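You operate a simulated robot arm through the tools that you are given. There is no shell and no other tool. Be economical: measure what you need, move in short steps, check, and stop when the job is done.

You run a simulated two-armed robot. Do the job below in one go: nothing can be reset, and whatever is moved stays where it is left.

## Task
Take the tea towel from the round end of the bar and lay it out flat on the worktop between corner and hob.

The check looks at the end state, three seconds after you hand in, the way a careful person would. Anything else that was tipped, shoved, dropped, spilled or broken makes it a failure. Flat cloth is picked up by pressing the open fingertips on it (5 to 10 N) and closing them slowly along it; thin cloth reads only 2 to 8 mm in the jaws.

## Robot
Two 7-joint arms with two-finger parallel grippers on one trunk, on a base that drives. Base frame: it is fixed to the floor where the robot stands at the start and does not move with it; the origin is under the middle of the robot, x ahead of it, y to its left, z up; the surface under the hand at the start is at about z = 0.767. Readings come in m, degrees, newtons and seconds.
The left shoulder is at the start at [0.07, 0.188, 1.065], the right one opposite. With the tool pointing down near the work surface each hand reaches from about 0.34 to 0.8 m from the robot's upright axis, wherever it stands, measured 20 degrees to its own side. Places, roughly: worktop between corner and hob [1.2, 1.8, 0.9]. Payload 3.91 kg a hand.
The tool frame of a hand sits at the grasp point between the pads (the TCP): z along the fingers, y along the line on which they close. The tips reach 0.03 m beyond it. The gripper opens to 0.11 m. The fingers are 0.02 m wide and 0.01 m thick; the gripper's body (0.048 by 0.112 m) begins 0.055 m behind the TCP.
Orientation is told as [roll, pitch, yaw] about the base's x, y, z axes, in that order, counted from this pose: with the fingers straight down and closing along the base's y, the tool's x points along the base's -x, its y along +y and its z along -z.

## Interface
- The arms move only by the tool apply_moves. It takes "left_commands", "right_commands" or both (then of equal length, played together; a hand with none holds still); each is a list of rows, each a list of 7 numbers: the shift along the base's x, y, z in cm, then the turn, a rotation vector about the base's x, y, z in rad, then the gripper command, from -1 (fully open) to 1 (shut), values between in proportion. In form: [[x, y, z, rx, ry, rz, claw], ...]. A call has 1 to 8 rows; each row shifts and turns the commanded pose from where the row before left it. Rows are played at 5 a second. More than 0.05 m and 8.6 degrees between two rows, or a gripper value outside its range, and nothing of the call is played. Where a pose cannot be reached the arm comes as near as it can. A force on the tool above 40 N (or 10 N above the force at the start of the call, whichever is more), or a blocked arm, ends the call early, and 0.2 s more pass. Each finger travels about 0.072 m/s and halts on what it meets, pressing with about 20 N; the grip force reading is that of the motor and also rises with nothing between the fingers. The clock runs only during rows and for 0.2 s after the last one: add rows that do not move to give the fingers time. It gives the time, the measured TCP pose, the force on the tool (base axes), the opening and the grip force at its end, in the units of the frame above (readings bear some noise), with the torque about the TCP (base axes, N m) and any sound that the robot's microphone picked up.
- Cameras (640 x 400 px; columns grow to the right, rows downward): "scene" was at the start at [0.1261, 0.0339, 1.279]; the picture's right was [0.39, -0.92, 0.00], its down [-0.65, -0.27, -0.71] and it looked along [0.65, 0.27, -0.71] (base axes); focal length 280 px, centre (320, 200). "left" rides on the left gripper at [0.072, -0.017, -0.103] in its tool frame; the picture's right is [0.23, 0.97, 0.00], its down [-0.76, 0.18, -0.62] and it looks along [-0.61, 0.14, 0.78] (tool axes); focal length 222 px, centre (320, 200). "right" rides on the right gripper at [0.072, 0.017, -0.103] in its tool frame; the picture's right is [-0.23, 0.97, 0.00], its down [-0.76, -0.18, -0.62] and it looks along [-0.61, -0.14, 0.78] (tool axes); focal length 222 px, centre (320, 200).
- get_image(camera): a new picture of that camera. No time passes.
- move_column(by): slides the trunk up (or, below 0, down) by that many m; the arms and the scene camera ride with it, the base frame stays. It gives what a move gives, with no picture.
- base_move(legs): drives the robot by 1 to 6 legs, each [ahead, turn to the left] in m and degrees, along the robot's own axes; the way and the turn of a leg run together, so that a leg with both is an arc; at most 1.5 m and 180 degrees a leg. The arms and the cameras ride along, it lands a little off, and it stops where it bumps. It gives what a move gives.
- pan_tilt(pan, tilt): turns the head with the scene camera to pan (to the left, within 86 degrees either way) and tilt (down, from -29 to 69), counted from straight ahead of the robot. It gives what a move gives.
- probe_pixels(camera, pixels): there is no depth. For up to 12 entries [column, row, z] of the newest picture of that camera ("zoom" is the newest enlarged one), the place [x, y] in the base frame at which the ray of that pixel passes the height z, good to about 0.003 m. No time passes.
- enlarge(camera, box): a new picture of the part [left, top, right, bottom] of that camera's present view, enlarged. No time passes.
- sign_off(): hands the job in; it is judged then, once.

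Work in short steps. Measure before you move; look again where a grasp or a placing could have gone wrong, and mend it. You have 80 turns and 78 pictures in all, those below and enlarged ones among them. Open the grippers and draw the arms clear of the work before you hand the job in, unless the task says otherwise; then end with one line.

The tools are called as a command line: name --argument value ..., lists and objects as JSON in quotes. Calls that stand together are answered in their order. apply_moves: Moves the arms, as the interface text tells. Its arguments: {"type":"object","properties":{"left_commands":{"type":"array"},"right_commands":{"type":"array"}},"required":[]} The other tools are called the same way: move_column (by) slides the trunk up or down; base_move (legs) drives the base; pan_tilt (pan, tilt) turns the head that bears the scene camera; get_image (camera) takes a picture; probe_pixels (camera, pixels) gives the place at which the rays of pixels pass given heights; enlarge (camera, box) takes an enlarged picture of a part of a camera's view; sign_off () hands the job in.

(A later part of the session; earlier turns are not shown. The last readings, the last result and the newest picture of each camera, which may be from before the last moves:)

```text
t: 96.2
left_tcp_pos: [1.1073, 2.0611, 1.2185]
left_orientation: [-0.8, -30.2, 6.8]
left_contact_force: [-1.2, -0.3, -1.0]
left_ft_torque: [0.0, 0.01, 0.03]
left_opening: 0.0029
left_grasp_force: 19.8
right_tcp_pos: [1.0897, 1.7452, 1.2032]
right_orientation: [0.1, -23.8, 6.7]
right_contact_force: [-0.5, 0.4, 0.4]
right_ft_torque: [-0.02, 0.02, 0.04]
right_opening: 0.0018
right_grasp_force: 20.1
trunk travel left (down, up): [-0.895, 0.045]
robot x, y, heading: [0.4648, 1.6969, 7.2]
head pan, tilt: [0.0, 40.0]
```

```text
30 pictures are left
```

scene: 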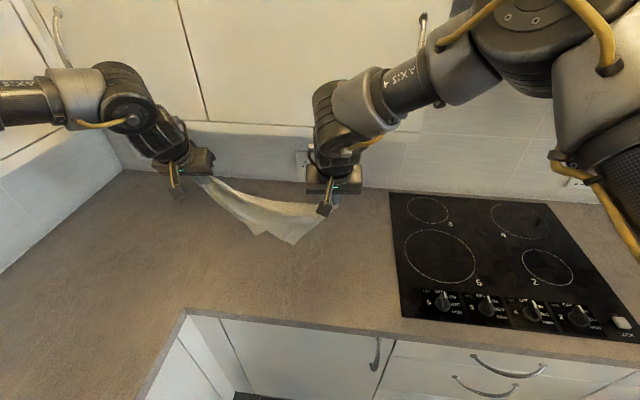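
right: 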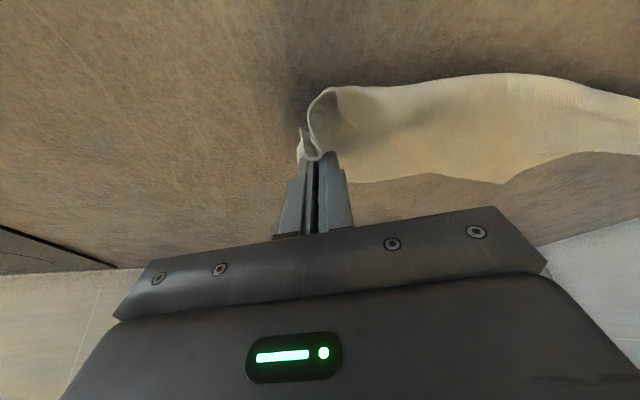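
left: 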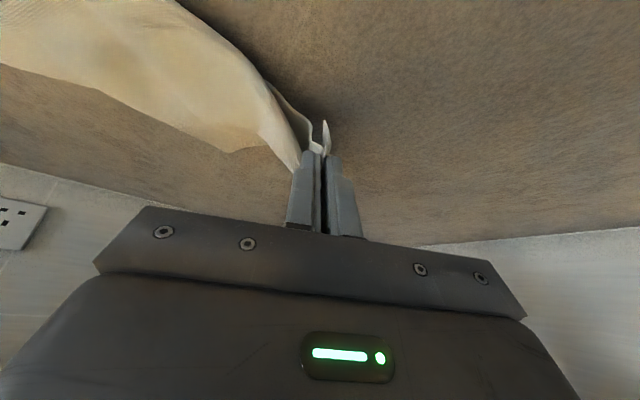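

The cloth hangs folded along its diagonal, with two free corners visible at (262,235) and (293,244). I'll tighten it a little and lay it down with both flaps trailing toward the robot, so a free corner can be taken to hold a full long edge.

apply_moves --left_commands '[[0, 1.2, 0, 0, 0, 0, 1], [0, 1.2, -0.8, 0, 0, 0, 1], [0, 0, -0.8, 0, 0, 0, 1]]' --right_commands '[[0, -1.2, 0, 0, 0, 0, 1], [0, -1.2, 0, 0, 0, 0, 1], [0, 0, 0, 0, 0, 0, 1]]'

base_move --legs '[[-0.1, 0]]'

move_column --by -0.1

get_image --camera "scene"

```text
t: 97.0
left_tcp_pos: [1.1074, 2.085, 1.2038]
left_orientation: [-0.9, -30.2, 6.8]
left_contact_force: [-0.4, -1.5, -0.5]
left_ft_torque: [-0.02, 0.0, -0.04]
left_opening: 0.0022
left_grasp_force: 19.2
right_tcp_pos: [1.0906, 1.7217, 1.2019]
right_orientation: [0.1, -23.8, 6.6]
right_contact_force: [0.7, 1.3, -0.7]
right_ft_torque: [0.04, 0.03, 0.04]
right_opening: 0.0017
right_grasp_force: 19.8
trunk travel left (down, up): [-0.895, 0.045]
robot x, y, heading: [0.4668, 1.6941, 7.0]
head pan, tilt: [0.0, 40.0]
```

```text
t: 98.2
left_tcp_pos: [1.0204, 2.0752, 1.1977]
left_orientation: [-0.7, -29.5, 6.9]
left_contact_force: [-0.9, -1.3, -0.3]
left_ft_torque: [-0.09, 0.0, -0.03]
left_opening: 0.0028
left_grasp_force: 20.2
right_tcp_pos: [1.005, 1.7096, 1.1973]
right_orientation: [-0.1, -23.2, 6.6]
right_contact_force: [0.0, 1.6, 0.1]
right_ft_torque: [0.05, 0.0, 0.02]
right_opening: 0.0016
right_grasp_force: 20.0
trunk travel left (down, up): [-0.895, 0.045]
robot x, y, heading: [0.37, 1.6837, 6.7]
head pan, tilt: [0.0, 40.0]
```

```text
t: 99.5
left_tcp_pos: [1.0085, 2.073, 1.1035]
left_orientation: [-0.7, -30.3, 6.7]
left_contact_force: [-0.8, -2.3, -0.2]
left_ft_torque: [-0.03, -0.01, -0.01]
left_opening: 0.0023
left_grasp_force: 19.8
right_tcp_pos: [0.9919, 1.7084, 1.1034]
right_orientation: [0.1, -24.0, 6.5]
right_contact_force: [0.4, 1.7, -0.1]
right_ft_torque: [0.04, -0.01, 0.01]
right_opening: 0.0019
right_grasp_force: 20.0
trunk travel left (down, up): [-0.795, 0.145]
robot x, y, heading: [0.3668, 1.6836, 6.9]
head pan, tilt: [0.0, 40.0]
```

```text
29 pictures are left
```

scene: 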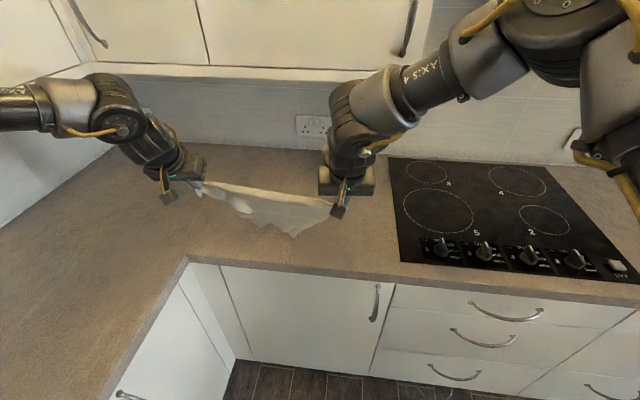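

The line is taut and the flaps are hanging near the worktop. I'll drive forward in steps while lowering so the flaps trail behind.

base_move --legs '[[0.05, 0]]'

move_column --by -0.08

base_move --legs '[[0.08, 0]]'

move_column --by -0.05

base_move --legs '[[0.06, 0]]'

get_image --camera "scene"

```text
t: 100.5
left_tcp_pos: [1.0497, 2.0784, 1.1099]
left_orientation: [-0.9, -30.8, 6.7]
left_contact_force: [1.0, -1.6, -0.2]
left_ft_torque: [-0.05, 0.1, -0.04]
left_opening: 0.0027
left_grasp_force: 20.0
right_tcp_pos: [1.0326, 1.7141, 1.1086]
right_orientation: [0.0, -24.3, 6.8]
right_contact_force: [1.0, 0.8, -0.2]
right_ft_torque: [0.02, 0.07, 0.03]
right_opening: 0.0019
right_grasp_force: 19.9
trunk travel left (down, up): [-0.795, 0.145]
robot x, y, heading: [0.4163, 1.688, 7.2]
head pan, tilt: [0.0, 40.0]
```

```text
t: 101.6
left_tcp_pos: [1.0468, 2.0775, 1.0309]
left_orientation: [-0.9, -30.9, 6.8]
left_contact_force: [0.1, -1.4, -1.1]
left_ft_torque: [-0.05, -0.01, -0.01]
left_opening: 0.0027
left_grasp_force: 19.8
right_tcp_pos: [1.0302, 1.7118, 1.0294]
right_orientation: [0.1, -24.5, 6.7]
right_contact_force: [0.1, 1.6, -0.1]
right_ft_torque: [0.05, 0.01, 0.04]
right_opening: 0.0019
right_grasp_force: 19.8
trunk travel left (down, up): [-0.715, 0.225]
robot x, y, heading: [0.416, 1.6889, 6.8]
head pan, tilt: [0.0, 40.0]
```

```text
t: 102.7
left_tcp_pos: [1.1101, 2.0859, 1.0419]
left_orientation: [-0.9, -31.9, 6.6]
left_contact_force: [0.5, -2.4, 0.6]
left_ft_torque: [-0.04, -0.01, -0.01]
left_opening: 0.0025
left_grasp_force: 19.3
right_tcp_pos: [1.0933, 1.7207, 1.04]
right_orientation: [0.0, -25.4, 6.9]
right_contact_force: [0.8, 2.0, 1.6]
right_ft_torque: [0.01, 0.02, 0.03]
right_opening: 0.0019
right_grasp_force: 20.1
trunk travel left (down, up): [-0.715, 0.225]
robot x, y, heading: [0.4965, 1.7002, 7.0]
head pan, tilt: [0.0, 40.0]
```

```text
t: 103.6
left_tcp_pos: [1.1193, 2.0878, 0.9858]
left_orientation: [-1.0, -31.4, 6.7]
left_contact_force: [0.3, -0.9, -0.4]
left_ft_torque: [-0.05, 0.02, -0.01]
left_opening: 0.0026
left_grasp_force: 19.7
right_tcp_pos: [1.102, 1.7216, 0.984]
right_orientation: [0.1, -24.9, 6.9]
right_contact_force: [-0.4, 1.5, 0.1]
right_ft_torque: [0.05, 0.0, 0.02]
right_opening: 0.002
right_grasp_force: 20.2
trunk travel left (down, up): [-0.665, 0.275]
robot x, y, heading: [0.4947, 1.6993, 7.2]
head pan, tilt: [0.0, 40.0]
```

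```text
t: 104.6
left_tcp_pos: [1.1647, 2.0937, 0.9958]
left_orientation: [-1.0, -32.4, 6.7]
left_contact_force: [0.3, -1.4, 0.3]
left_ft_torque: [-0.05, 0.01, 0.03]
left_opening: 0.0026
left_grasp_force: 19.5
right_tcp_pos: [1.1477, 1.7282, 0.9948]
right_orientation: [0.0, -25.8, 7.0]
right_contact_force: [-1.1, 1.2, 0.8]
right_ft_torque: [0.01, -0.06, 0.06]
right_opening: 0.0017
right_grasp_force: 20.4
trunk travel left (down, up): [-0.665, 0.275]
robot x, y, heading: [0.5601, 1.7069, 7.2]
head pan, tilt: [0.0, 40.0]
```

```text
28 pictures are left
```

scene: 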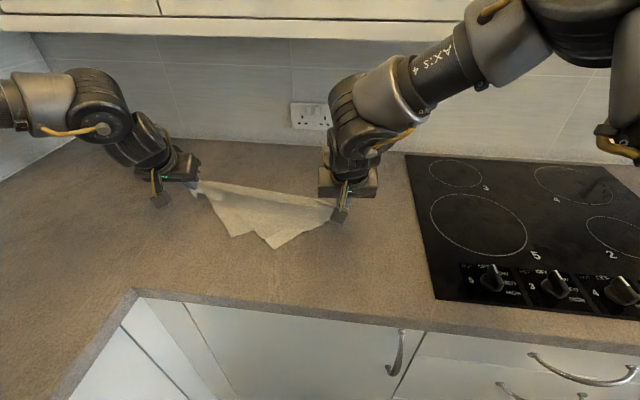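

The cloth lies as a folded triangle with two free corners toward the robot, near (235,236) and (280,247). I'll zoom in to see which layer is on top.

enlarge --camera "scene" --box '[190, 165, 350, 265]'

probe_pixels --camera "scene" --pixels '[[235, 237, 0.912], [280, 248, 0.912], [253, 230, 0.912], [335, 215, 0.912], [200, 185, 0.93], [270, 205, 0.912]]'

```text
4.00 times, centred on (270, 215) of scene
```

zoom: 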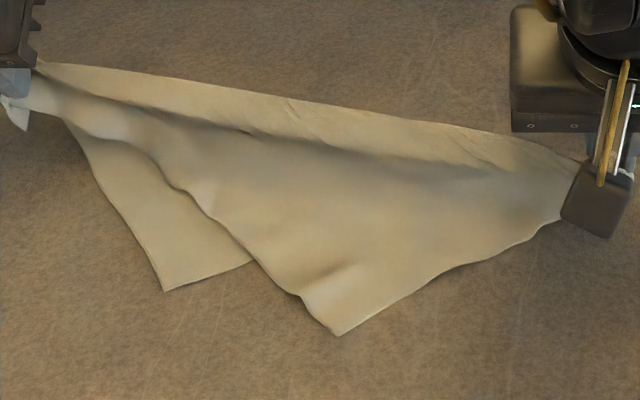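

```text
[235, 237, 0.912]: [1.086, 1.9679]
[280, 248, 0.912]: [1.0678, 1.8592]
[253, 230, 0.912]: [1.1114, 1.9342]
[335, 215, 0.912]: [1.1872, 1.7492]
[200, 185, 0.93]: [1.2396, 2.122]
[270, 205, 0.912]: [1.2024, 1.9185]
```

The upper layer's free corner is at (1.068, 1.859) and is joined to the left-held corner by a long edge. I'll lower to the surface, release the right hand only and lift it clear.

move_column --by -0.03

apply_moves --right_commands '[[0, 0.5, -0.4, 0, 0, 0, 1], [0, 0, 0, 0, 0, 0, 0.7], [0, 0, 0, 0, 0, 0, 0.4], [0, 0, 0.5, 0, 0, 0, 0.4], [0, 0, 3, 0, 0, 0, 0.4], [0, 0, 3, 0, 0, 0, 0.4], [-2, -1, 2, 0, 0, 0, 0.4], [-3, 0, 0, 0, 0, 0, 0.4]]'

get_image --camera "scene"

```text
t: 105.3
left_tcp_pos: [1.1731, 2.0945, 0.961]
left_orientation: [-1.0, -31.8, 6.7]
left_contact_force: [-0.3, -1.2, 0.0]
left_ft_torque: [-0.01, 0.03, -0.02]
left_opening: 0.0026
left_grasp_force: 20.2
right_tcp_pos: [1.156, 1.7301, 0.9573]
right_orientation: [0.1, -25.2, 7.1]
right_contact_force: [0.2, 1.3, -0.7]
right_ft_torque: [0.04, 0.04, 0.03]
right_opening: 0.0019
right_grasp_force: 20.0
trunk travel left (down, up): [-0.635, 0.305]
robot x, y, heading: [0.5551, 1.7029, 6.7]
head pan, tilt: [0.0, 40.0]
```

```text
t: 107.1
left_tcp_pos: [1.1712, 2.0936, 0.9606]
left_orientation: [-1.0, -31.8, 6.8]
left_contact_force: [-1.1, -0.9, -0.2]
left_ft_torque: [0.01, 0.01, 0.0]
left_opening: 0.0024
left_grasp_force: 19.3
right_tcp_pos: [1.1059, 1.725, 1.0407]
right_orientation: [0.0, -25.3, 6.9]
right_contact_force: [-0.9, -0.2, -1.0]
right_ft_torque: [0.0, -0.01, -0.01]
right_opening: 0.0332
right_grasp_force: 0.0
trunk travel left (down, up): [-0.635, 0.305]
robot x, y, heading: [0.5583, 1.7056, 6.8]
head pan, tilt: [0.0, 40.0]
```

```text
26 pictures are left
```

scene: 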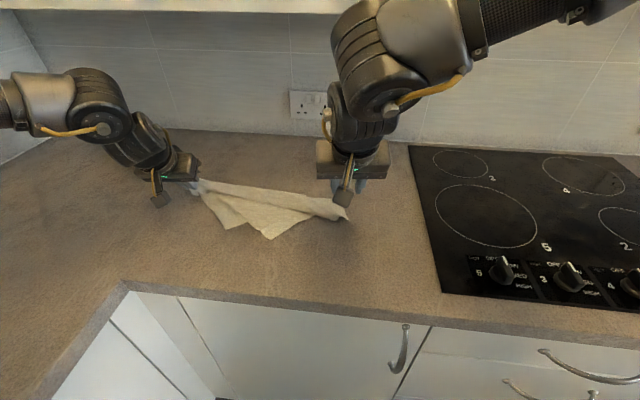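

Corner C is released. Next I'll measure the target free corner near (270,238).

enlarge --camera "scene" --box '[190, 165, 350, 265]'

probe_pixels --camera "zoom" --pixels '[[315, 295, 0.913], [320, 250, 0.915], [320, 200, 0.915], [420, 230, 0.915], [250, 230, 0.915]]'

```text
4.00 times, centred on (270, 215) of scene
```

zoom: 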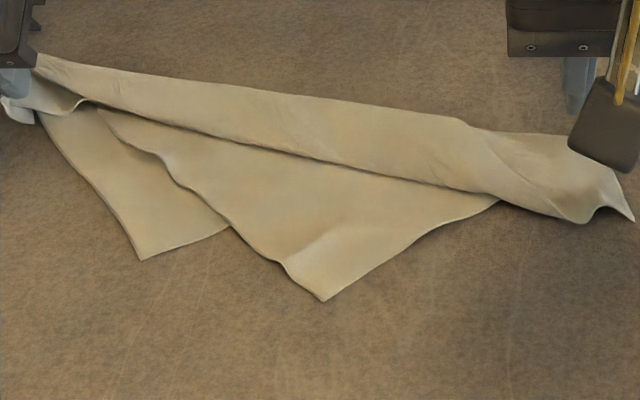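

```text
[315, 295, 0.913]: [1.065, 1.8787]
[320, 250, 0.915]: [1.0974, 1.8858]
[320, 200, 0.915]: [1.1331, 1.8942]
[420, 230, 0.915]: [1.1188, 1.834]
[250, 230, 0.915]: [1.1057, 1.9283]
```

The corner tip is at (1.062, 1.873). I'll bring the right hand so its fingertips come down about 3 cm inside it, at (1.092, 1.876).

apply_moves --right_commands '[[-0.9, 4, 0, 0, 0, 0, 0.64], [-0.9, 4, 0, 0, 0, 0, 0.64], [-0.9, 4, 0, 0, 0, 0, 0.64], [0, 2.9, 0, 0, 0, 0, 0.64], [0, 0, -3, 0, 0, 0, 0.64], [0, 0, -3, 0, 0, 0, 0.64], [0, 0, 0, 0, 0, 0, 0.64]]'

get_image --camera "right"

```text
t: 108.7
left_tcp_pos: [1.1731, 2.0947, 0.9595]
left_orientation: [-1.0, -31.8, 6.8]
left_contact_force: [-0.4, 0.6, 0.3]
left_ft_torque: [0.01, 0.0, -0.02]
left_opening: 0.0025
left_grasp_force: 20.1
right_tcp_pos: [1.079, 1.8749, 0.9795]
right_orientation: [0.0, -25.3, 6.9]
right_contact_force: [-0.1, 0.1, 0.8]
right_ft_torque: [0.0, -0.02, 0.0]
right_opening: 0.0198
right_grasp_force: 0.1
trunk travel left (down, up): [-0.635, 0.305]
robot x, y, heading: [0.5584, 1.7079, 7.2]
head pan, tilt: [0.0, 40.0]
```

```text
24 pictures are left
```

right: 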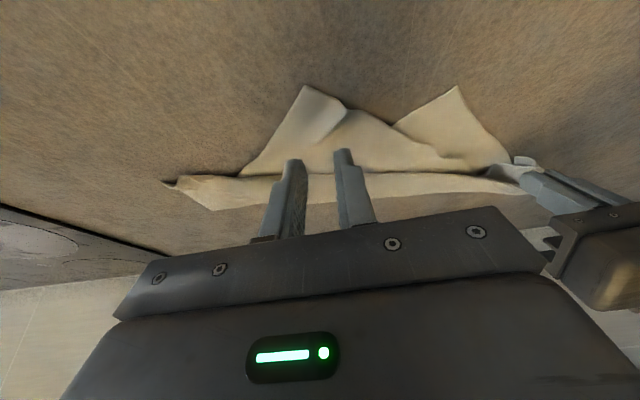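

In the right view the corner tip is at (305,87). I'll check its position against where the fingertips will land.

probe_pixels --camera "right" --pixels '[[305, 87, 0.912], [310, 115, 0.914], [300, 140, 0.915], [343, 152, 0.953], [294, 162, 0.953], [250, 170, 0.914]]'

```text
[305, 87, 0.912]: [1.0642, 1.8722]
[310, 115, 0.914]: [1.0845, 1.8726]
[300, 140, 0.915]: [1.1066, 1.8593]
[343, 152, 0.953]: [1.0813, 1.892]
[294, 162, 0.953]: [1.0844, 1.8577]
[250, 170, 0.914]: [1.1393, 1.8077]
```

The tips are aimed about 2 cm inside the corner. I'll lower to contact.

apply_moves --right_commands '[[0, 0, -1.8, 0, 0, 0, 0.64], [0, 0, -1.2, 0, 0, 0, 0.64], [0, 0, -0.2, 0, 0, 0, 0.64], [0, 0, 0, 0, 0, 0, 0.64]]'

apply_moves --right_commands '[[0, 0, -0.2, 0, 0, 0, 0.64], [0, 0, 0, 0, 0, 0, 0.64]]'

```text
t: 109.7
left_tcp_pos: [1.1717, 2.0944, 0.9606]
left_orientation: [-1.1, -31.8, 6.8]
left_contact_force: [-0.9, 0.1, -0.3]
left_ft_torque: [0.0, 0.01, 0.02]
left_opening: 0.0025
left_grasp_force: 20.8
right_tcp_pos: [1.0804, 1.8732, 0.9465]
right_orientation: [0.0, -25.2, 7.0]
right_contact_force: [-0.4, -0.2, -0.8]
right_ft_torque: [0.0, 0.01, -0.02]
right_opening: 0.0197
right_grasp_force: 0.1
trunk travel left (down, up): [-0.635, 0.305]
robot x, y, heading: [0.557, 1.704, 7.1]
head pan, tilt: [0.0, 40.0]
```

```text
t: 110.3
left_tcp_pos: [1.1723, 2.0935, 0.9605]
left_orientation: [-0.9, -31.9, 6.8]
left_contact_force: [0.2, -0.3, 0.1]
left_ft_torque: [0.02, 0.02, 0.0]
left_opening: 0.0025
left_grasp_force: 20.5
right_tcp_pos: [1.0806, 1.8737, 0.9461]
right_orientation: [0.0, -25.2, 7.1]
right_contact_force: [-0.1, -0.1, -0.3]
right_ft_torque: [-0.01, -0.01, 0.02]
right_opening: 0.02
right_grasp_force: 0.0
trunk travel left (down, up): [-0.635, 0.305]
robot x, y, heading: [0.5556, 1.7046, 7.2]
head pan, tilt: [0.0, 40.0]
```

Not touching yet. I'll go down another 1.5 mm at a time.

apply_moves --right_commands '[[0, 0, -0.2, 0, 0, 0, 0.64], [0, 0, 0, 0, 0, 0, 0.64]]'

apply_moves --right_commands '[[0, 0, -0.1, 0, 0, 0, 0.64], [0, 0, 0, 0, 0, 0, 0.64]]'

```text
t: 110.9
left_tcp_pos: [1.1733, 2.0944, 0.9597]
left_orientation: [-1.0, -31.8, 6.8]
left_contact_force: [0.3, -0.2, -0.1]
left_ft_torque: [0.01, -0.02, 0.04]
left_opening: 0.0024
left_grasp_force: 20.4
right_tcp_pos: [1.0797, 1.8746, 0.9432]
right_orientation: [0.0, -25.2, 7.0]
right_contact_force: [0.1, 1.0, 1.8]
right_ft_torque: [0.04, 0.0, -0.02]
right_opening: 0.0197
right_grasp_force: 0.1
trunk travel left (down, up): [-0.635, 0.305]
robot x, y, heading: [0.5558, 1.7093, 7.2]
head pan, tilt: [0.0, 40.0]
```

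```text
t: 111.5
left_tcp_pos: [1.1732, 2.094, 0.9608]
left_orientation: [-1.0, -31.8, 6.9]
left_contact_force: [0.3, 0.4, 0.2]
left_ft_torque: [0.02, 0.03, 0.01]
left_opening: 0.0026
left_grasp_force: 20.2
right_tcp_pos: [1.0792, 1.8731, 0.9427]
right_orientation: [0.1, -25.3, 6.9]
right_contact_force: [1.0, 0.5, 7.7]
right_ft_torque: [0.07, -0.05, -0.03]
right_opening: 0.0201
right_grasp_force: 0.0
trunk travel left (down, up): [-0.635, 0.305]
robot x, y, heading: [0.5591, 1.7098, 7.2]
head pan, tilt: [0.0, 40.0]
```

Contact is 7.7 N. I'll close slowly, then lift slightly and look.

apply_moves --right_commands '[[0, 0, 0, 0, 0, 0, 0.7], [0, 0, 0, 0, 0, 0, 0.76], [0, 0, 0, 0, 0, 0, 0.82], [0, 0, 0, 0, 0, 0, 0.88], [0, 0, 0, 0, 0, 0, 0.94], [0, 0, 0, 0, 0, 0, 1], [0, 0, 0, 0, 0, 0, 1]]'

apply_moves --right_commands '[[0, 0, 1, 0, 0, 0, 1], [0, 0, 2, 0, 0, 0, 1], [0, 0, 2, 0, 0, 0, 1]]'

get_image --camera "right"

```text
t: 113.1
left_tcp_pos: [1.172, 2.0942, 0.9606]
left_orientation: [-1.0, -31.8, 6.8]
left_contact_force: [0.2, 0.4, -1.0]
left_ft_torque: [-0.01, 0.02, 0.01]
left_opening: 0.0025
left_grasp_force: 20.6
right_tcp_pos: [1.0785, 1.8744, 0.9425]
right_orientation: [0.2, -25.3, 6.9]
right_contact_force: [0.7, 0.7, 12.3]
right_ft_torque: [0.0, -0.06, 0.01]
right_opening: 0.0001
right_grasp_force: 19.8
trunk travel left (down, up): [-0.635, 0.305]
robot x, y, heading: [0.5547, 1.7072, 7.0]
head pan, tilt: [0.0, 40.0]
```

```text
t: 113.9
left_tcp_pos: [1.1729, 2.0952, 0.9609]
left_orientation: [-1.0, -31.8, 6.8]
left_contact_force: [0.4, -0.1, 0.6]
left_ft_torque: [-0.01, 0.0, 0.04]
left_opening: 0.0028
left_grasp_force: 19.6
right_tcp_pos: [1.079, 1.8732, 0.9916]
right_orientation: [0.0, -25.2, 7.0]
right_contact_force: [-0.2, -0.1, -0.4]
right_ft_torque: [0.03, -0.02, -0.01]
right_opening: 0.0001
right_grasp_force: 20.0
trunk travel left (down, up): [-0.635, 0.305]
robot x, y, heading: [0.5571, 1.7055, 7.3]
head pan, tilt: [0.0, 40.0]
```

```text
23 pictures are left
```

right: 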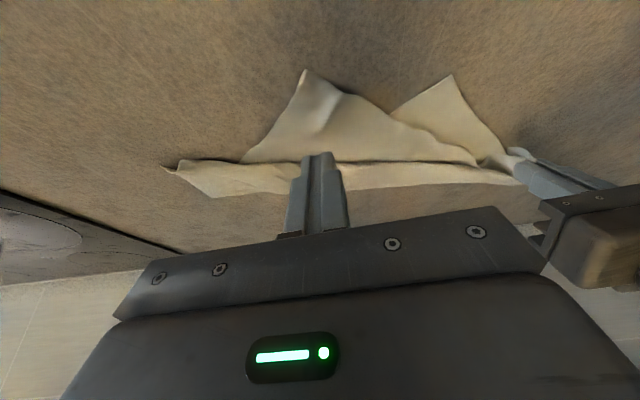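

The grip came up empty (0.1 mm). I'll retry with a wider 3.5 cm opening, 1 cm farther inside, pressing a little more.

apply_moves --right_commands '[[1, 0, 0, 0, 0, 0, 0.36], [0, 0, -2, 0, 0, 0, 0.36], [0, 0, -2, 0, 0, 0, 0.36], [0, 0, -0.6, 0, 0, 0, 0.36], [0, 0, -0.4, 0, 0, 0, 0.36], [0, 0, 0, 0, 0, 0, 0.36]]'

```text
t: 115.3
left_tcp_pos: [1.1727, 2.0932, 0.9608]
left_orientation: [-1.0, -31.7, 6.9]
left_contact_force: [-0.2, 0.0, 0.8]
left_ft_torque: [-0.02, 0.01, 0.0]
left_opening: 0.0024
left_grasp_force: 20.6
right_tcp_pos: [1.0897, 1.8737, 0.9424]
right_orientation: [0.2, -25.4, 6.9]
right_contact_force: [-0.6, -0.1, 4.3]
right_ft_torque: [-0.08, 0.02, -0.01]
right_opening: 0.0353
right_grasp_force: 0.3
trunk travel left (down, up): [-0.635, 0.305]
robot x, y, heading: [0.5581, 1.7049, 7.2]
head pan, tilt: [0.0, 40.0]
```

4.3 N. I'll add about 0.7 mm, then close slowly.

apply_moves --right_commands '[[0, 0, -0.07, 0, 0, 0, 0.36], [0, 0, 0, 0, 0, 0, 0.44], [0, 0, 0, 0, 0, 0, 0.52], [0, 0, 0, 0, 0, 0, 0.6], [0, 0, 0, 0, 0, 0, 0.68], [0, 0, 0, 0, 0, 0, 0.76], [0, 0, 0, 0, 0, 0, 0.84], [0, 0, 0, 0, 0, 0, 0.92]]'

apply_moves --right_commands '[[0, 0, 0, 0, 0, 0, 1], [0, 0, 0, 0, 0, 0, 1]]'

apply_moves --right_commands '[[0, 0, 1, 0, 0, 0, 1], [0, 0, 2, 0, 0, 0, 1], [0, 0, 2, 0, 0, 0, 1]]'

get_image --camera "right"

```text
t: 117.1
left_tcp_pos: [1.1718, 2.0931, 0.9609]
left_orientation: [-1.0, -31.8, 6.7]
left_contact_force: [-0.6, 0.3, 0.3]
left_ft_torque: [0.01, 0.0, -0.01]
left_opening: 0.0025
left_grasp_force: 19.6
right_tcp_pos: [1.0896, 1.8727, 0.9433]
right_orientation: [0.1, -25.3, 6.9]
right_contact_force: [2.3, 0.8, 16.5]
right_ft_torque: [-0.03, -0.13, -0.01]
right_opening: 0.0045
right_grasp_force: 0.5
trunk travel left (down, up): [-0.635, 0.305]
robot x, y, heading: [0.556, 1.7072, 7.1]
head pan, tilt: [0.0, 40.0]
```

```text
t: 117.7
left_tcp_pos: [1.171, 2.0938, 0.9608]
left_orientation: [-1.0, -31.9, 6.7]
left_contact_force: [-0.5, 0.1, 0.8]
left_ft_torque: [0.01, 0.02, 0.02]
left_opening: 0.0025
left_grasp_force: 20.4
right_tcp_pos: [1.0879, 1.8741, 0.9428]
right_orientation: [0.1, -25.2, 6.9]
right_contact_force: [1.6, 1.6, 18.4]
right_ft_torque: [0.04, -0.16, 0.02]
right_opening: 0.0023
right_grasp_force: 20.2
trunk travel left (down, up): [-0.635, 0.305]
robot x, y, heading: [0.5576, 1.7045, 7.2]
head pan, tilt: [0.0, 40.0]
```

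```text
t: 118.5
left_tcp_pos: [1.1721, 2.0945, 0.9601]
left_orientation: [-1.1, -31.8, 6.8]
left_contact_force: [0.0, 0.1, 0.7]
left_ft_torque: [-0.02, -0.03, 0.03]
left_opening: 0.0024
left_grasp_force: 19.8
right_tcp_pos: [1.0883, 1.8742, 0.9918]
right_orientation: [-0.1, -25.2, 7.1]
right_contact_force: [0.2, -0.3, -0.6]
right_ft_torque: [-0.03, 0.01, 0.02]
right_opening: 0.0021
right_grasp_force: 19.9
trunk travel left (down, up): [-0.635, 0.305]
robot x, y, heading: [0.5562, 1.7029, 7.3]
head pan, tilt: [0.0, 40.0]
```

```text
22 pictures are left
```

right: 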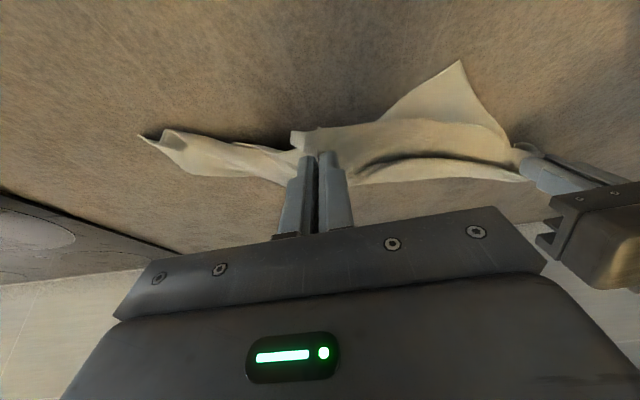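

This time it holds (2.1 mm, the corner lifts with the fingers). I'll lift, align and spread the hands to the length of the edge, and back off so the cloth hangs over the front part of the worktop.

move_column --by 0.08

apply_moves --left_commands '[[-2, 0, 1.5, 0, 0, 0, 1], [-2, 0, 1.5, 0, 0, 0, 1], [0, 0, 0, 0, 0, 0, 1]]' --right_commands '[[2, -2, 0, 0, 0, 0, 1], [2, -2, 0, 0, 0, 0, 1], [0, -2, 0, 0, 0, 0, 1]]'

base_move --legs '[[-0.1, 0]]'

move_column --by 0.13

get_image --camera "scene"

```text
t: 119.7
left_tcp_pos: [1.1727, 2.0942, 1.0397]
left_orientation: [-1.0, -31.8, 6.9]
left_contact_force: [0.1, 0.2, -0.2]
left_ft_torque: [-0.04, 0.03, 0.05]
left_opening: 0.0026
left_grasp_force: 19.9
right_tcp_pos: [1.0889, 1.8734, 1.0705]
right_orientation: [0.0, -25.2, 7.0]
right_contact_force: [0.3, 0.3, -0.4]
right_ft_torque: [0.04, 0.01, -0.01]
right_opening: 0.0022
right_grasp_force: 20.1
trunk travel left (down, up): [-0.715, 0.225]
robot x, y, heading: [0.5566, 1.707, 7.2]
head pan, tilt: [0.0, 40.0]
```

```text
t: 120.5
left_tcp_pos: [1.1329, 2.0923, 1.0706]
left_orientation: [-1.3, -31.8, 6.7]
left_contact_force: [0.4, -12.8, -0.3]
left_ft_torque: [-0.29, 0.04, -0.27]
left_opening: 0.0028
left_grasp_force: 20.0
right_tcp_pos: [1.1285, 1.8156, 1.0713]
right_orientation: [0.4, -25.3, 7.0]
right_contact_force: [1.0, 11.4, 0.1]
right_ft_torque: [0.39, -0.03, 0.21]
right_opening: 0.0031
right_grasp_force: 20.1
trunk travel left (down, up): [-0.715, 0.225]
robot x, y, heading: [0.559, 1.7058, 7.1]
head pan, tilt: [0.0, 40.0]
```

```text
t: 121.6
left_tcp_pos: [1.0327, 2.081, 1.0701]
left_orientation: [-1.0, -31.7, 6.7]
left_contact_force: [-0.7, -12.7, -0.2]
left_ft_torque: [-0.29, 0.0, -0.25]
left_opening: 0.0027
left_grasp_force: 20.1
right_tcp_pos: [1.0282, 1.8005, 1.0692]
right_orientation: [0.1, -25.1, 7.1]
right_contact_force: [0.2, 11.1, 0.8]
right_ft_torque: [0.36, -0.04, 0.05]
right_opening: 0.0021
right_grasp_force: 19.6
trunk travel left (down, up): [-0.715, 0.225]
robot x, y, heading: [0.4559, 1.6935, 7.1]
head pan, tilt: [0.0, 40.0]
```

```text
t: 123.2
left_tcp_pos: [1.0342, 2.0809, 1.1995]
left_orientation: [-1.1, -31.6, 6.8]
left_contact_force: [-0.3, -11.3, -1.0]
left_ft_torque: [-0.25, 0.02, -0.23]
left_opening: 0.0025
left_grasp_force: 19.5
right_tcp_pos: [1.0302, 1.8012, 1.2008]
right_orientation: [0.1, -25.2, 7.0]
right_contact_force: [0.8, 10.9, 0.6]
right_ft_torque: [0.37, -0.05, 0.02]
right_opening: 0.0021
right_grasp_force: 20.1
trunk travel left (down, up): [-0.845, 0.095]
robot x, y, heading: [0.4605, 1.6923, 6.9]
head pan, tilt: [0.0, 40.0]
```

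```text
21 pictures are left
```

scene: 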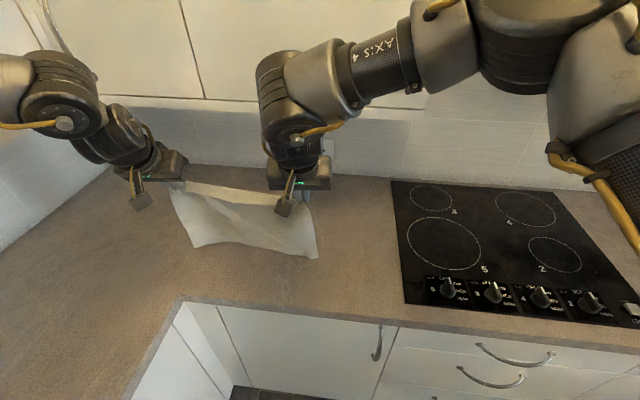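

It hangs as a full rectangle from its long edge, taut at 12 N. I'll slacken slightly, turn to face the worktop squarely, back up 5 cm and lower the hem to the surface.

apply_moves --left_commands '[[0, -0.4, 0, 0, 0, 0, 1], [0, 0, 0, 0, 0, 0, 1]]' --right_commands '[[0, 0.4, 0, 0, 0, 0, 1], [0, 0, 0, 0, 0, 0, 1]]'

base_move --legs '[[-0.05, 0], [0, -7]]'

move_column --by -0.03

get_image --camera "scene"

```text
t: 123.8
left_tcp_pos: [1.034, 2.0787, 1.1995]
left_orientation: [-1.1, -31.8, 6.9]
left_contact_force: [-0.3, -4.2, 0.0]
left_ft_torque: [-0.11, 0.02, -0.09]
left_opening: 0.0025
left_grasp_force: 20.3
right_tcp_pos: [1.0292, 1.8044, 1.201]
right_orientation: [0.0, -25.1, 6.9]
right_contact_force: [0.7, 4.3, 0.2]
right_ft_torque: [0.13, -0.02, 0.0]
right_opening: 0.0019
right_grasp_force: 20.1
trunk travel left (down, up): [-0.845, 0.095]
robot x, y, heading: [0.4572, 1.6953, 6.9]
head pan, tilt: [0.0, 40.0]
```

```text
t: 125.3
left_tcp_pos: [1.0278, 2.0044, 1.1979]
left_orientation: [-1.2, -31.5, 0.1]
left_contact_force: [-0.3, -2.8, -0.5]
left_ft_torque: [-0.09, 0.04, -0.07]
left_opening: 0.0026
left_grasp_force: 20.3
right_tcp_pos: [0.9915, 1.734, 1.1986]
right_orientation: [-0.2, -25.0, 0.2]
right_contact_force: [1.2, 3.7, -0.4]
right_ft_torque: [0.06, 0.01, 0.01]
right_opening: 0.002
right_grasp_force: 19.9
trunk travel left (down, up): [-0.845, 0.095]
robot x, y, heading: [0.4092, 1.6904, 0.2]
head pan, tilt: [0.0, 40.0]
```

```text
t: 126.1
left_tcp_pos: [1.0261, 1.9989, 1.1681]
left_orientation: [-1.0, -31.8, 0.0]
left_contact_force: [0.3, -2.9, 0.0]
left_ft_torque: [-0.01, 0.01, -0.03]
left_opening: 0.0027
left_grasp_force: 19.8
right_tcp_pos: [0.9886, 1.7296, 1.1701]
right_orientation: [0.2, -25.2, 0.1]
right_contact_force: [0.8, 3.4, 0.0]
right_ft_torque: [0.1, -0.06, 0.05]
right_opening: 0.0018
right_grasp_force: 20.5
trunk travel left (down, up): [-0.815, 0.125]
robot x, y, heading: [0.4067, 1.6876, 0.4]
head pan, tilt: [0.0, 40.0]
```

```text
20 pictures are left
```

scene: 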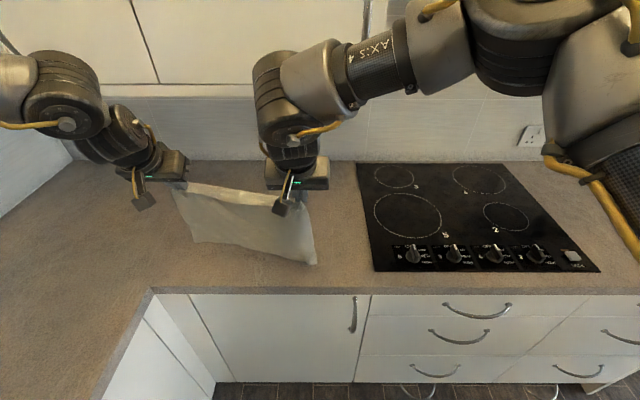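

The hem is at the worktop, with its right corner at (315,265), clear of both the front edge and the hob. I'll align the right hand and lay forward step by step along an arc.

apply_moves --left_commands '[[0, 0.5, 0, 0, 0, 0, 1], [0, 0.5, 0, 0, 0, 0, 1]]' --right_commands '[[1.8, 0.5, 0, 0, 0, 0, 1], [1.8, 0.5, 0, 0, 0, 0, 1]]'

base_move --legs '[[0.05, 0]]'

move_column --by -0.03

base_move --legs '[[0.06, 0]]'

move_column --by -0.05

get_image --camera "scene"

```text
t: 126.7
left_tcp_pos: [1.0253, 2.0101, 1.1701]
left_orientation: [-1.1, -31.7, 0.0]
left_contact_force: [-1.1, -0.4, -0.3]
left_ft_torque: [-0.04, 0.03, -0.02]
left_opening: 0.0025
left_grasp_force: 20.3
right_tcp_pos: [1.0254, 1.7412, 1.1709]
right_orientation: [0.0, -25.2, 0.0]
right_contact_force: [0.9, 0.1, -0.2]
right_ft_torque: [0.04, -0.02, -0.03]
right_opening: 0.0021
right_grasp_force: 20.3
trunk travel left (down, up): [-0.815, 0.125]
robot x, y, heading: [0.4089, 1.6916, -0.1]
head pan, tilt: [0.0, 40.0]
```

```text
t: 127.6
left_tcp_pos: [1.0649, 2.0103, 1.1752]
left_orientation: [-1.0, -32.3, -0.2]
left_contact_force: [0.8, -1.2, -0.6]
left_ft_torque: [-0.03, -0.01, 0.02]
left_opening: 0.0026
left_grasp_force: 20.1
right_tcp_pos: [1.0632, 1.7405, 1.1765]
right_orientation: [-0.1, -25.7, 0.2]
right_contact_force: [-0.4, 0.8, 0.0]
right_ft_torque: [0.04, 0.0, 0.0]
right_opening: 0.0019
right_grasp_force: 19.9
trunk travel left (down, up): [-0.815, 0.125]
robot x, y, heading: [0.459, 1.6902, 0.2]
head pan, tilt: [0.0, 40.0]
```

```text
t: 128.3
left_tcp_pos: [1.0631, 2.01, 1.1463]
left_orientation: [-1.0, -32.4, -0.3]
left_contact_force: [0.0, -0.7, 0.3]
left_ft_torque: [-0.01, -0.03, 0.06]
left_opening: 0.003
left_grasp_force: 19.6
right_tcp_pos: [1.0631, 1.7406, 1.1466]
right_orientation: [0.0, -25.9, 0.3]
right_contact_force: [-1.4, 0.0, 0.7]
right_ft_torque: [0.03, -0.07, 0.03]
right_opening: 0.0019
right_grasp_force: 19.8
trunk travel left (down, up): [-0.785, 0.155]
robot x, y, heading: [0.4545, 1.6876, 0.2]
head pan, tilt: [0.0, 40.0]
```

```text
t: 129.3
left_tcp_pos: [1.1155, 2.0105, 1.1521]
left_orientation: [-0.9, -32.8, -0.2]
left_contact_force: [-1.5, -0.8, 0.4]
left_ft_torque: [-0.01, -0.04, 0.01]
left_opening: 0.0027
left_grasp_force: 20.5
right_tcp_pos: [1.1142, 1.742, 1.1529]
right_orientation: [0.0, -26.3, 0.3]
right_contact_force: [-0.3, 0.5, 0.8]
right_ft_torque: [-0.01, -0.04, 0.04]
right_opening: 0.0022
right_grasp_force: 20.5
trunk travel left (down, up): [-0.785, 0.155]
robot x, y, heading: [0.5195, 1.6911, 0.5]
head pan, tilt: [0.0, 40.0]
```

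```text
t: 130.2
left_tcp_pos: [1.1279, 2.0106, 1.0947]
left_orientation: [-1.0, -32.2, -0.1]
left_contact_force: [0.5, -1.0, -0.1]
left_ft_torque: [-0.04, 0.02, 0.01]
left_opening: 0.0025
left_grasp_force: 20.0
right_tcp_pos: [1.1258, 1.7401, 1.0956]
right_orientation: [0.1, -25.6, 0.3]
right_contact_force: [-0.3, -0.1, -0.2]
right_ft_torque: [0.0, 0.0, 0.03]
right_opening: 0.0022
right_grasp_force: 20.4
trunk travel left (down, up): [-0.735, 0.205]
robot x, y, heading: [0.515, 1.6884, 0.5]
head pan, tilt: [0.0, 40.0]
```

```text
19 pictures are left
```

scene: 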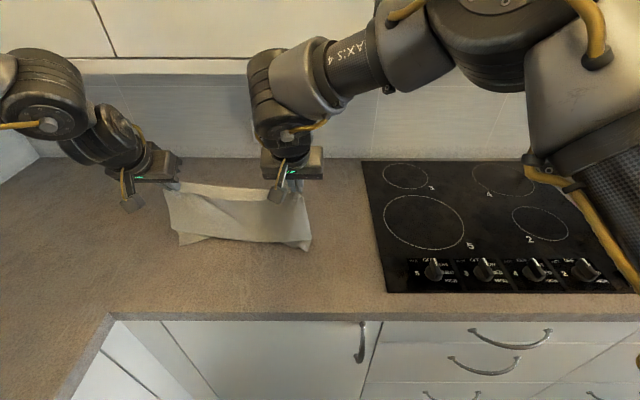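

The hem seems partly curled at the bottom, around (180,240)–(305,250). I'll zoom to see which way it folds.

enlarge --camera "scene" --box '[150, 170, 330, 282]'

probe_pixels --camera "scene" --pixels '[[180, 244, 0.912], [305, 250, 0.912], [250, 242, 0.912], [108, 315, 0.912], [360, 292, 0.912]]'

```text
3.56 times, centred on (240, 226) of scene
```

zoom: 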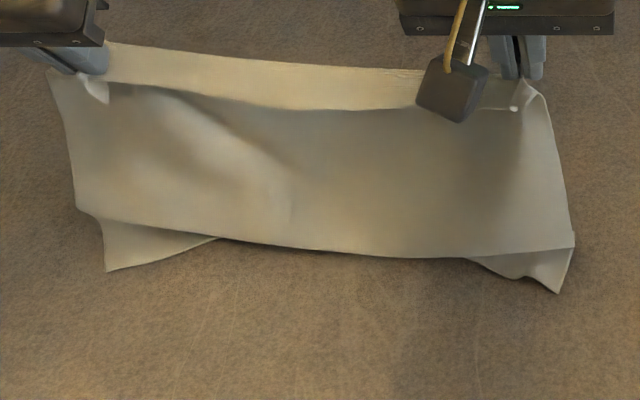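

```text
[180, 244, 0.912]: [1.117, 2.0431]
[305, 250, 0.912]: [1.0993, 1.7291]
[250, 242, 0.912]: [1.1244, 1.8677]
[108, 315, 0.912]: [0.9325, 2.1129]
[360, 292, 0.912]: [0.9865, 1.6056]
```

The middle tucked under because I lowered faster than I moved forward. I'll lift it clear, back up, touch down again, and follow a flatter arc.

move_column --by 0.09

base_move --legs '[[-0.135, 0]]'

move_column --by -0.02

base_move --legs '[[0.07, 0]]'

move_column --by -0.015

get_image --camera "scene"

```text
t: 131.5
left_tcp_pos: [1.125, 2.0102, 1.1847]
left_orientation: [-1.0, -32.2, -0.1]
left_contact_force: [-0.5, -0.2, -0.9]
left_ft_torque: [-0.05, 0.0, -0.01]
left_opening: 0.0027
left_grasp_force: 20.2
right_tcp_pos: [1.1245, 1.741, 1.1859]
right_orientation: [0.0, -25.7, 0.3]
right_contact_force: [0.1, 0.1, -0.1]
right_ft_torque: [-0.01, 0.04, 0.0]
right_opening: 0.002
right_grasp_force: 20.2
trunk travel left (down, up): [-0.825, 0.115]
robot x, y, heading: [0.5159, 1.6881, 0.1]
head pan, tilt: [0.0, 40.0]
```

```text
t: 132.8
left_tcp_pos: [0.9901, 2.0112, 1.1851]
left_orientation: [-1.0, -32.3, -0.2]
left_contact_force: [0.4, -0.2, 0.2]
left_ft_torque: [-0.02, 0.0, -0.03]
left_opening: 0.0023
left_grasp_force: 20.2
right_tcp_pos: [0.9905, 1.7416, 1.1854]
right_orientation: [-0.1, -25.6, 0.3]
right_contact_force: [-0.3, 0.9, 0.0]
right_ft_torque: [0.01, 0.01, 0.01]
right_opening: 0.0021
right_grasp_force: 20.4
trunk travel left (down, up): [-0.825, 0.115]
robot x, y, heading: [0.3808, 1.6853, 0.3]
head pan, tilt: [0.0, 40.0]
```

```text
t: 133.5
left_tcp_pos: [0.9899, 2.0103, 1.1661]
left_orientation: [-1.0, -32.3, -0.2]
left_contact_force: [-0.1, 0.1, -0.4]
left_ft_torque: [0.01, 0.0, 0.0]
left_opening: 0.0026
left_grasp_force: 19.5
right_tcp_pos: [0.99, 1.7402, 1.1666]
right_orientation: [0.0, -25.7, 0.4]
right_contact_force: [0.7, 0.7, 0.1]
right_ft_torque: [0.0, 0.02, -0.01]
right_opening: 0.0021
right_grasp_force: 20.3
trunk travel left (down, up): [-0.805, 0.135]
robot x, y, heading: [0.3852, 1.6855, 0.2]
head pan, tilt: [0.0, 40.0]
```

```text
t: 134.5
left_tcp_pos: [1.0459, 2.0121, 1.1722]
left_orientation: [-1.2, -33.0, -0.1]
left_contact_force: [0.2, 0.6, -0.6]
left_ft_torque: [-0.03, 0.01, 0.03]
left_opening: 0.0026
left_grasp_force: 19.9
right_tcp_pos: [1.0452, 1.7423, 1.1722]
right_orientation: [0.0, -26.3, 0.6]
right_contact_force: [-0.6, 0.7, 0.0]
right_ft_torque: [-0.01, 0.02, -0.02]
right_opening: 0.0021
right_grasp_force: 19.7
trunk travel left (down, up): [-0.805, 0.135]
robot x, y, heading: [0.4518, 1.6927, 0.1]
head pan, tilt: [0.0, 40.0]
```

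```text
t: 135.1
left_tcp_pos: [1.0501, 2.013, 1.1557]
left_orientation: [-1.2, -32.8, -0.2]
left_contact_force: [-1.1, -0.4, 0.2]
left_ft_torque: [-0.02, 0.02, 0.02]
left_opening: 0.0025
left_grasp_force: 20.3
right_tcp_pos: [1.0498, 1.7429, 1.1564]
right_orientation: [0.0, -26.2, 0.6]
right_contact_force: [-0.5, 0.3, -0.5]
right_ft_torque: [0.03, -0.03, 0.04]
right_opening: 0.0018
right_grasp_force: 19.7
trunk travel left (down, up): [-0.79, 0.15]
robot x, y, heading: [0.455, 1.6867, 0.2]
head pan, tilt: [0.0, 40.0]
```

```text
17 pictures are left
```

scene: 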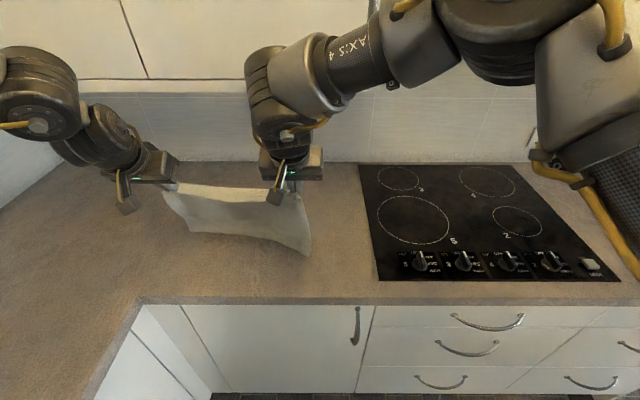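

The hem spans (190,232)–(308,258). I'll probe it, then continue forward with small drops.

probe_pixels --camera "scene" --pixels '[[190, 233, 0.912], [308, 257, 0.912], [260, 240, 0.912]]'

move_column --by -0.015

base_move --legs '[[0.05, 0]]'

move_column --by -0.02

enlarge --camera "scene" --box '[140, 165, 340, 290]'

```text
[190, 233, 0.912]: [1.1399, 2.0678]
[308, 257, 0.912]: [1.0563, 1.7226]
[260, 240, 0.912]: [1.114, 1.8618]
```

```text
t: 135.7
left_tcp_pos: [1.0495, 2.0113, 1.1412]
left_orientation: [-1.1, -32.7, -0.1]
left_contact_force: [-0.3, 1.2, -0.1]
left_ft_torque: [-0.03, 0.01, 0.02]
left_opening: 0.0029
left_grasp_force: 20.4
right_tcp_pos: [1.0497, 1.7423, 1.1416]
right_orientation: [-0.1, -26.0, 0.6]
right_contact_force: [-0.1, 0.1, -0.4]
right_ft_torque: [-0.03, 0.0, 0.05]
right_opening: 0.0018
right_grasp_force: 20.1
trunk travel left (down, up): [-0.775, 0.165]
robot x, y, heading: [0.4514, 1.6839, 0.4]
head pan, tilt: [0.0, 40.0]
```

```text
t: 136.7
left_tcp_pos: [1.0894, 2.0124, 1.1475]
left_orientation: [-1.1, -33.3, -0.1]
left_contact_force: [0.2, -0.4, 0.6]
left_ft_torque: [0.01, 0.01, 0.01]
left_opening: 0.0028
left_grasp_force: 20.1
right_tcp_pos: [1.0878, 1.7428, 1.1478]
right_orientation: [-0.2, -26.6, 0.7]
right_contact_force: [-1.3, 0.8, 0.2]
right_ft_torque: [-0.02, 0.03, 0.02]
right_opening: 0.0022
right_grasp_force: 19.7
trunk travel left (down, up): [-0.775, 0.165]
robot x, y, heading: [0.5009, 1.6878, 0.5]
head pan, tilt: [0.0, 40.0]
```

```text
t: 137.3
left_tcp_pos: [1.0926, 2.0116, 1.1268]
left_orientation: [-1.1, -33.2, -0.2]
left_contact_force: [0.0, -0.1, -0.2]
left_ft_torque: [0.01, -0.05, 0.02]
left_opening: 0.0025
left_grasp_force: 19.7
right_tcp_pos: [1.091, 1.7431, 1.1271]
right_orientation: [-0.1, -26.5, 0.7]
right_contact_force: [-0.5, 0.7, 0.0]
right_ft_torque: [-0.01, -0.03, 0.01]
right_opening: 0.002
right_grasp_force: 20.2
trunk travel left (down, up): [-0.755, 0.185]
robot x, y, heading: [0.4988, 1.6914, 0.1]
head pan, tilt: [0.0, 40.0]
```

```text
3.20 times, centred on (240, 228) of scene
```

zoom: 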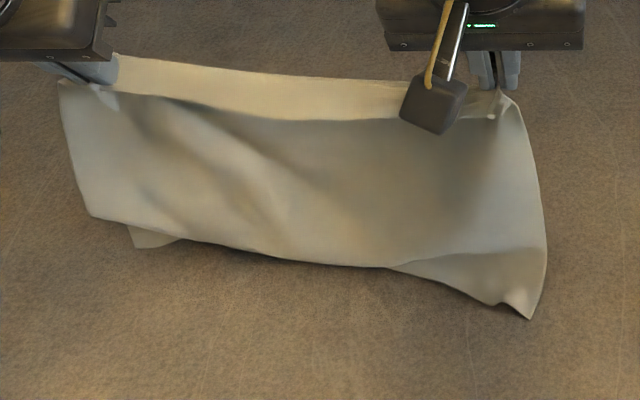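

The pitched fingers make the hem swing away from the robot. So I'll lay it the other way: hem landing at the back, then draw the hands back toward me while lowering. First: lift slightly, advance, touch down, and start backing.

move_column --by 0.04

base_move --legs '[[0.085, 0]]'

move_column --by -0.03

base_move --legs '[[-0.03, 0]]'

move_column --by -0.03

enlarge --camera "scene" --box '[140, 165, 340, 290]'

```text
t: 138.2
left_tcp_pos: [1.0982, 2.0125, 1.1625]
left_orientation: [-1.2, -32.9, -0.2]
left_contact_force: [-0.1, -0.5, -0.3]
left_ft_torque: [-0.01, 0.04, 0.02]
left_opening: 0.0026
left_grasp_force: 19.9
right_tcp_pos: [1.0962, 1.7432, 1.1636]
right_orientation: [-0.1, -26.2, 0.6]
right_contact_force: [0.1, 0.2, -0.8]
right_ft_torque: [0.01, 0.02, -0.02]
right_opening: 0.002
right_grasp_force: 20.3
trunk travel left (down, up): [-0.795, 0.145]
robot x, y, heading: [0.5002, 1.686, 0.2]
head pan, tilt: [0.0, 40.0]
```

```text
t: 139.2
left_tcp_pos: [1.1664, 2.0113, 1.171]
left_orientation: [-1.0, -33.9, -0.2]
left_contact_force: [-0.2, 0.3, 0.0]
left_ft_torque: [0.0, 0.0, 0.02]
left_opening: 0.0025
left_grasp_force: 19.7
right_tcp_pos: [1.1662, 1.7431, 1.1723]
right_orientation: [-0.2, -27.2, 0.9]
right_contact_force: [-0.2, 0.7, 0.7]
right_ft_torque: [-0.01, 0.02, -0.02]
right_opening: 0.0021
right_grasp_force: 19.9
trunk travel left (down, up): [-0.795, 0.145]
robot x, y, heading: [0.5864, 1.692, 0.1]
head pan, tilt: [0.0, 40.0]
```

```text
t: 140.0
left_tcp_pos: [1.1711, 2.0126, 1.14]
left_orientation: [-1.1, -33.6, -0.1]
left_contact_force: [-0.2, -0.3, 0.3]
left_ft_torque: [0.03, 0.02, 0.01]
left_opening: 0.0025
left_grasp_force: 20.0
right_tcp_pos: [1.17, 1.743, 1.1398]
right_orientation: [-0.1, -26.8, 0.9]
right_contact_force: [-0.2, 0.7, 0.3]
right_ft_torque: [0.02, -0.01, 0.04]
right_opening: 0.0023
right_grasp_force: 19.7
trunk travel left (down, up): [-0.765, 0.175]
robot x, y, heading: [0.5843, 1.6914, 0.4]
head pan, tilt: [0.0, 40.0]
```

```text
t: 140.8
left_tcp_pos: [1.1516, 2.0133, 1.133]
left_orientation: [-1.1, -33.0, -0.2]
left_contact_force: [1.6, 0.4, -0.6]
left_ft_torque: [0.03, 0.05, 0.02]
left_opening: 0.0027
left_grasp_force: 19.6
right_tcp_pos: [1.1519, 1.7447, 1.1332]
right_orientation: [-0.2, -26.2, 0.8]
right_contact_force: [-0.1, 0.5, -1.1]
right_ft_torque: [0.02, 0.07, 0.06]
right_opening: 0.0022
right_grasp_force: 20.0
trunk travel left (down, up): [-0.765, 0.175]
robot x, y, heading: [0.5549, 1.6907, 0.2]
head pan, tilt: [0.0, 40.0]
```

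```text
t: 141.6
left_tcp_pos: [1.146, 2.0125, 1.1065]
left_orientation: [-1.1, -33.4, -0.2]
left_contact_force: [-0.5, -0.3, 0.0]
left_ft_torque: [-0.06, 0.03, 0.06]
left_opening: 0.0025
left_grasp_force: 19.9
right_tcp_pos: [1.145, 1.7427, 1.1077]
right_orientation: [-0.3, -26.7, 0.8]
right_contact_force: [-1.6, 0.2, 0.2]
right_ft_torque: [0.01, -0.02, 0.01]
right_opening: 0.0023
right_grasp_force: 19.8
trunk travel left (down, up): [-0.735, 0.205]
robot x, y, heading: [0.5555, 1.689, 0.5]
head pan, tilt: [0.0, 40.0]
```

```text
3.20 times, centred on (240, 228) of scene
```

zoom: 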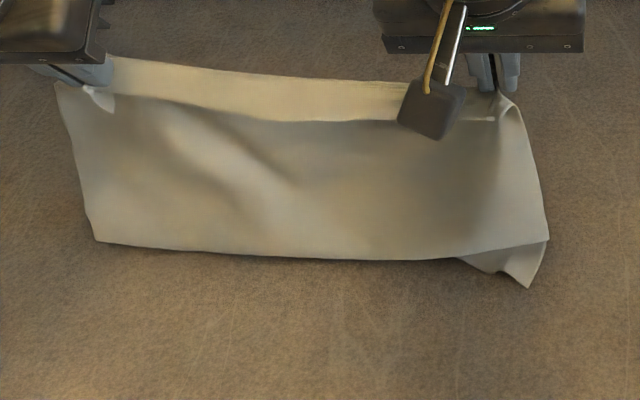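

Only the right hem corner still points toward the robot. I'll lift the right hand briefly to swing that corner through, then set it back.

apply_moves --right_commands '[[-2, 0, 3, 0, 0, 0, 1], [1, 0, 2.5, 0, 0, 0, 1], [4, 0, 0, 0, 0, 0, 1], [2, 0, -2, 0, 0, 0, 1], [-1, 0, -2, 0, 0, 0, 1], [-4, 0, -1.5, 0, 0, 0, 1]]'

enlarge --camera "scene" --box '[140, 165, 340, 290]'

```text
t: 143.0
left_tcp_pos: [1.1435, 2.0123, 1.1069]
left_orientation: [-1.0, -33.4, -0.3]
left_contact_force: [0.1, -1.2, -0.9]
left_ft_torque: [0.02, 0.0, 0.01]
left_opening: 0.0026
left_grasp_force: 20.0
right_tcp_pos: [1.143, 1.7433, 1.1073]
right_orientation: [-0.1, -26.8, 0.8]
right_contact_force: [-0.3, 0.5, -0.2]
right_ft_torque: [-0.01, -0.03, -0.02]
right_opening: 0.0019
right_grasp_force: 19.6
trunk travel left (down, up): [-0.735, 0.205]
robot x, y, heading: [0.5519, 1.6883, 0.1]
head pan, tilt: [0.0, 40.0]
```

```text
3.20 times, centred on (240, 228) of scene
```

zoom: 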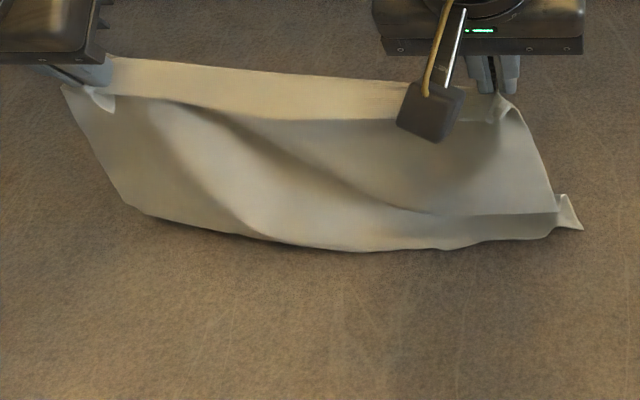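

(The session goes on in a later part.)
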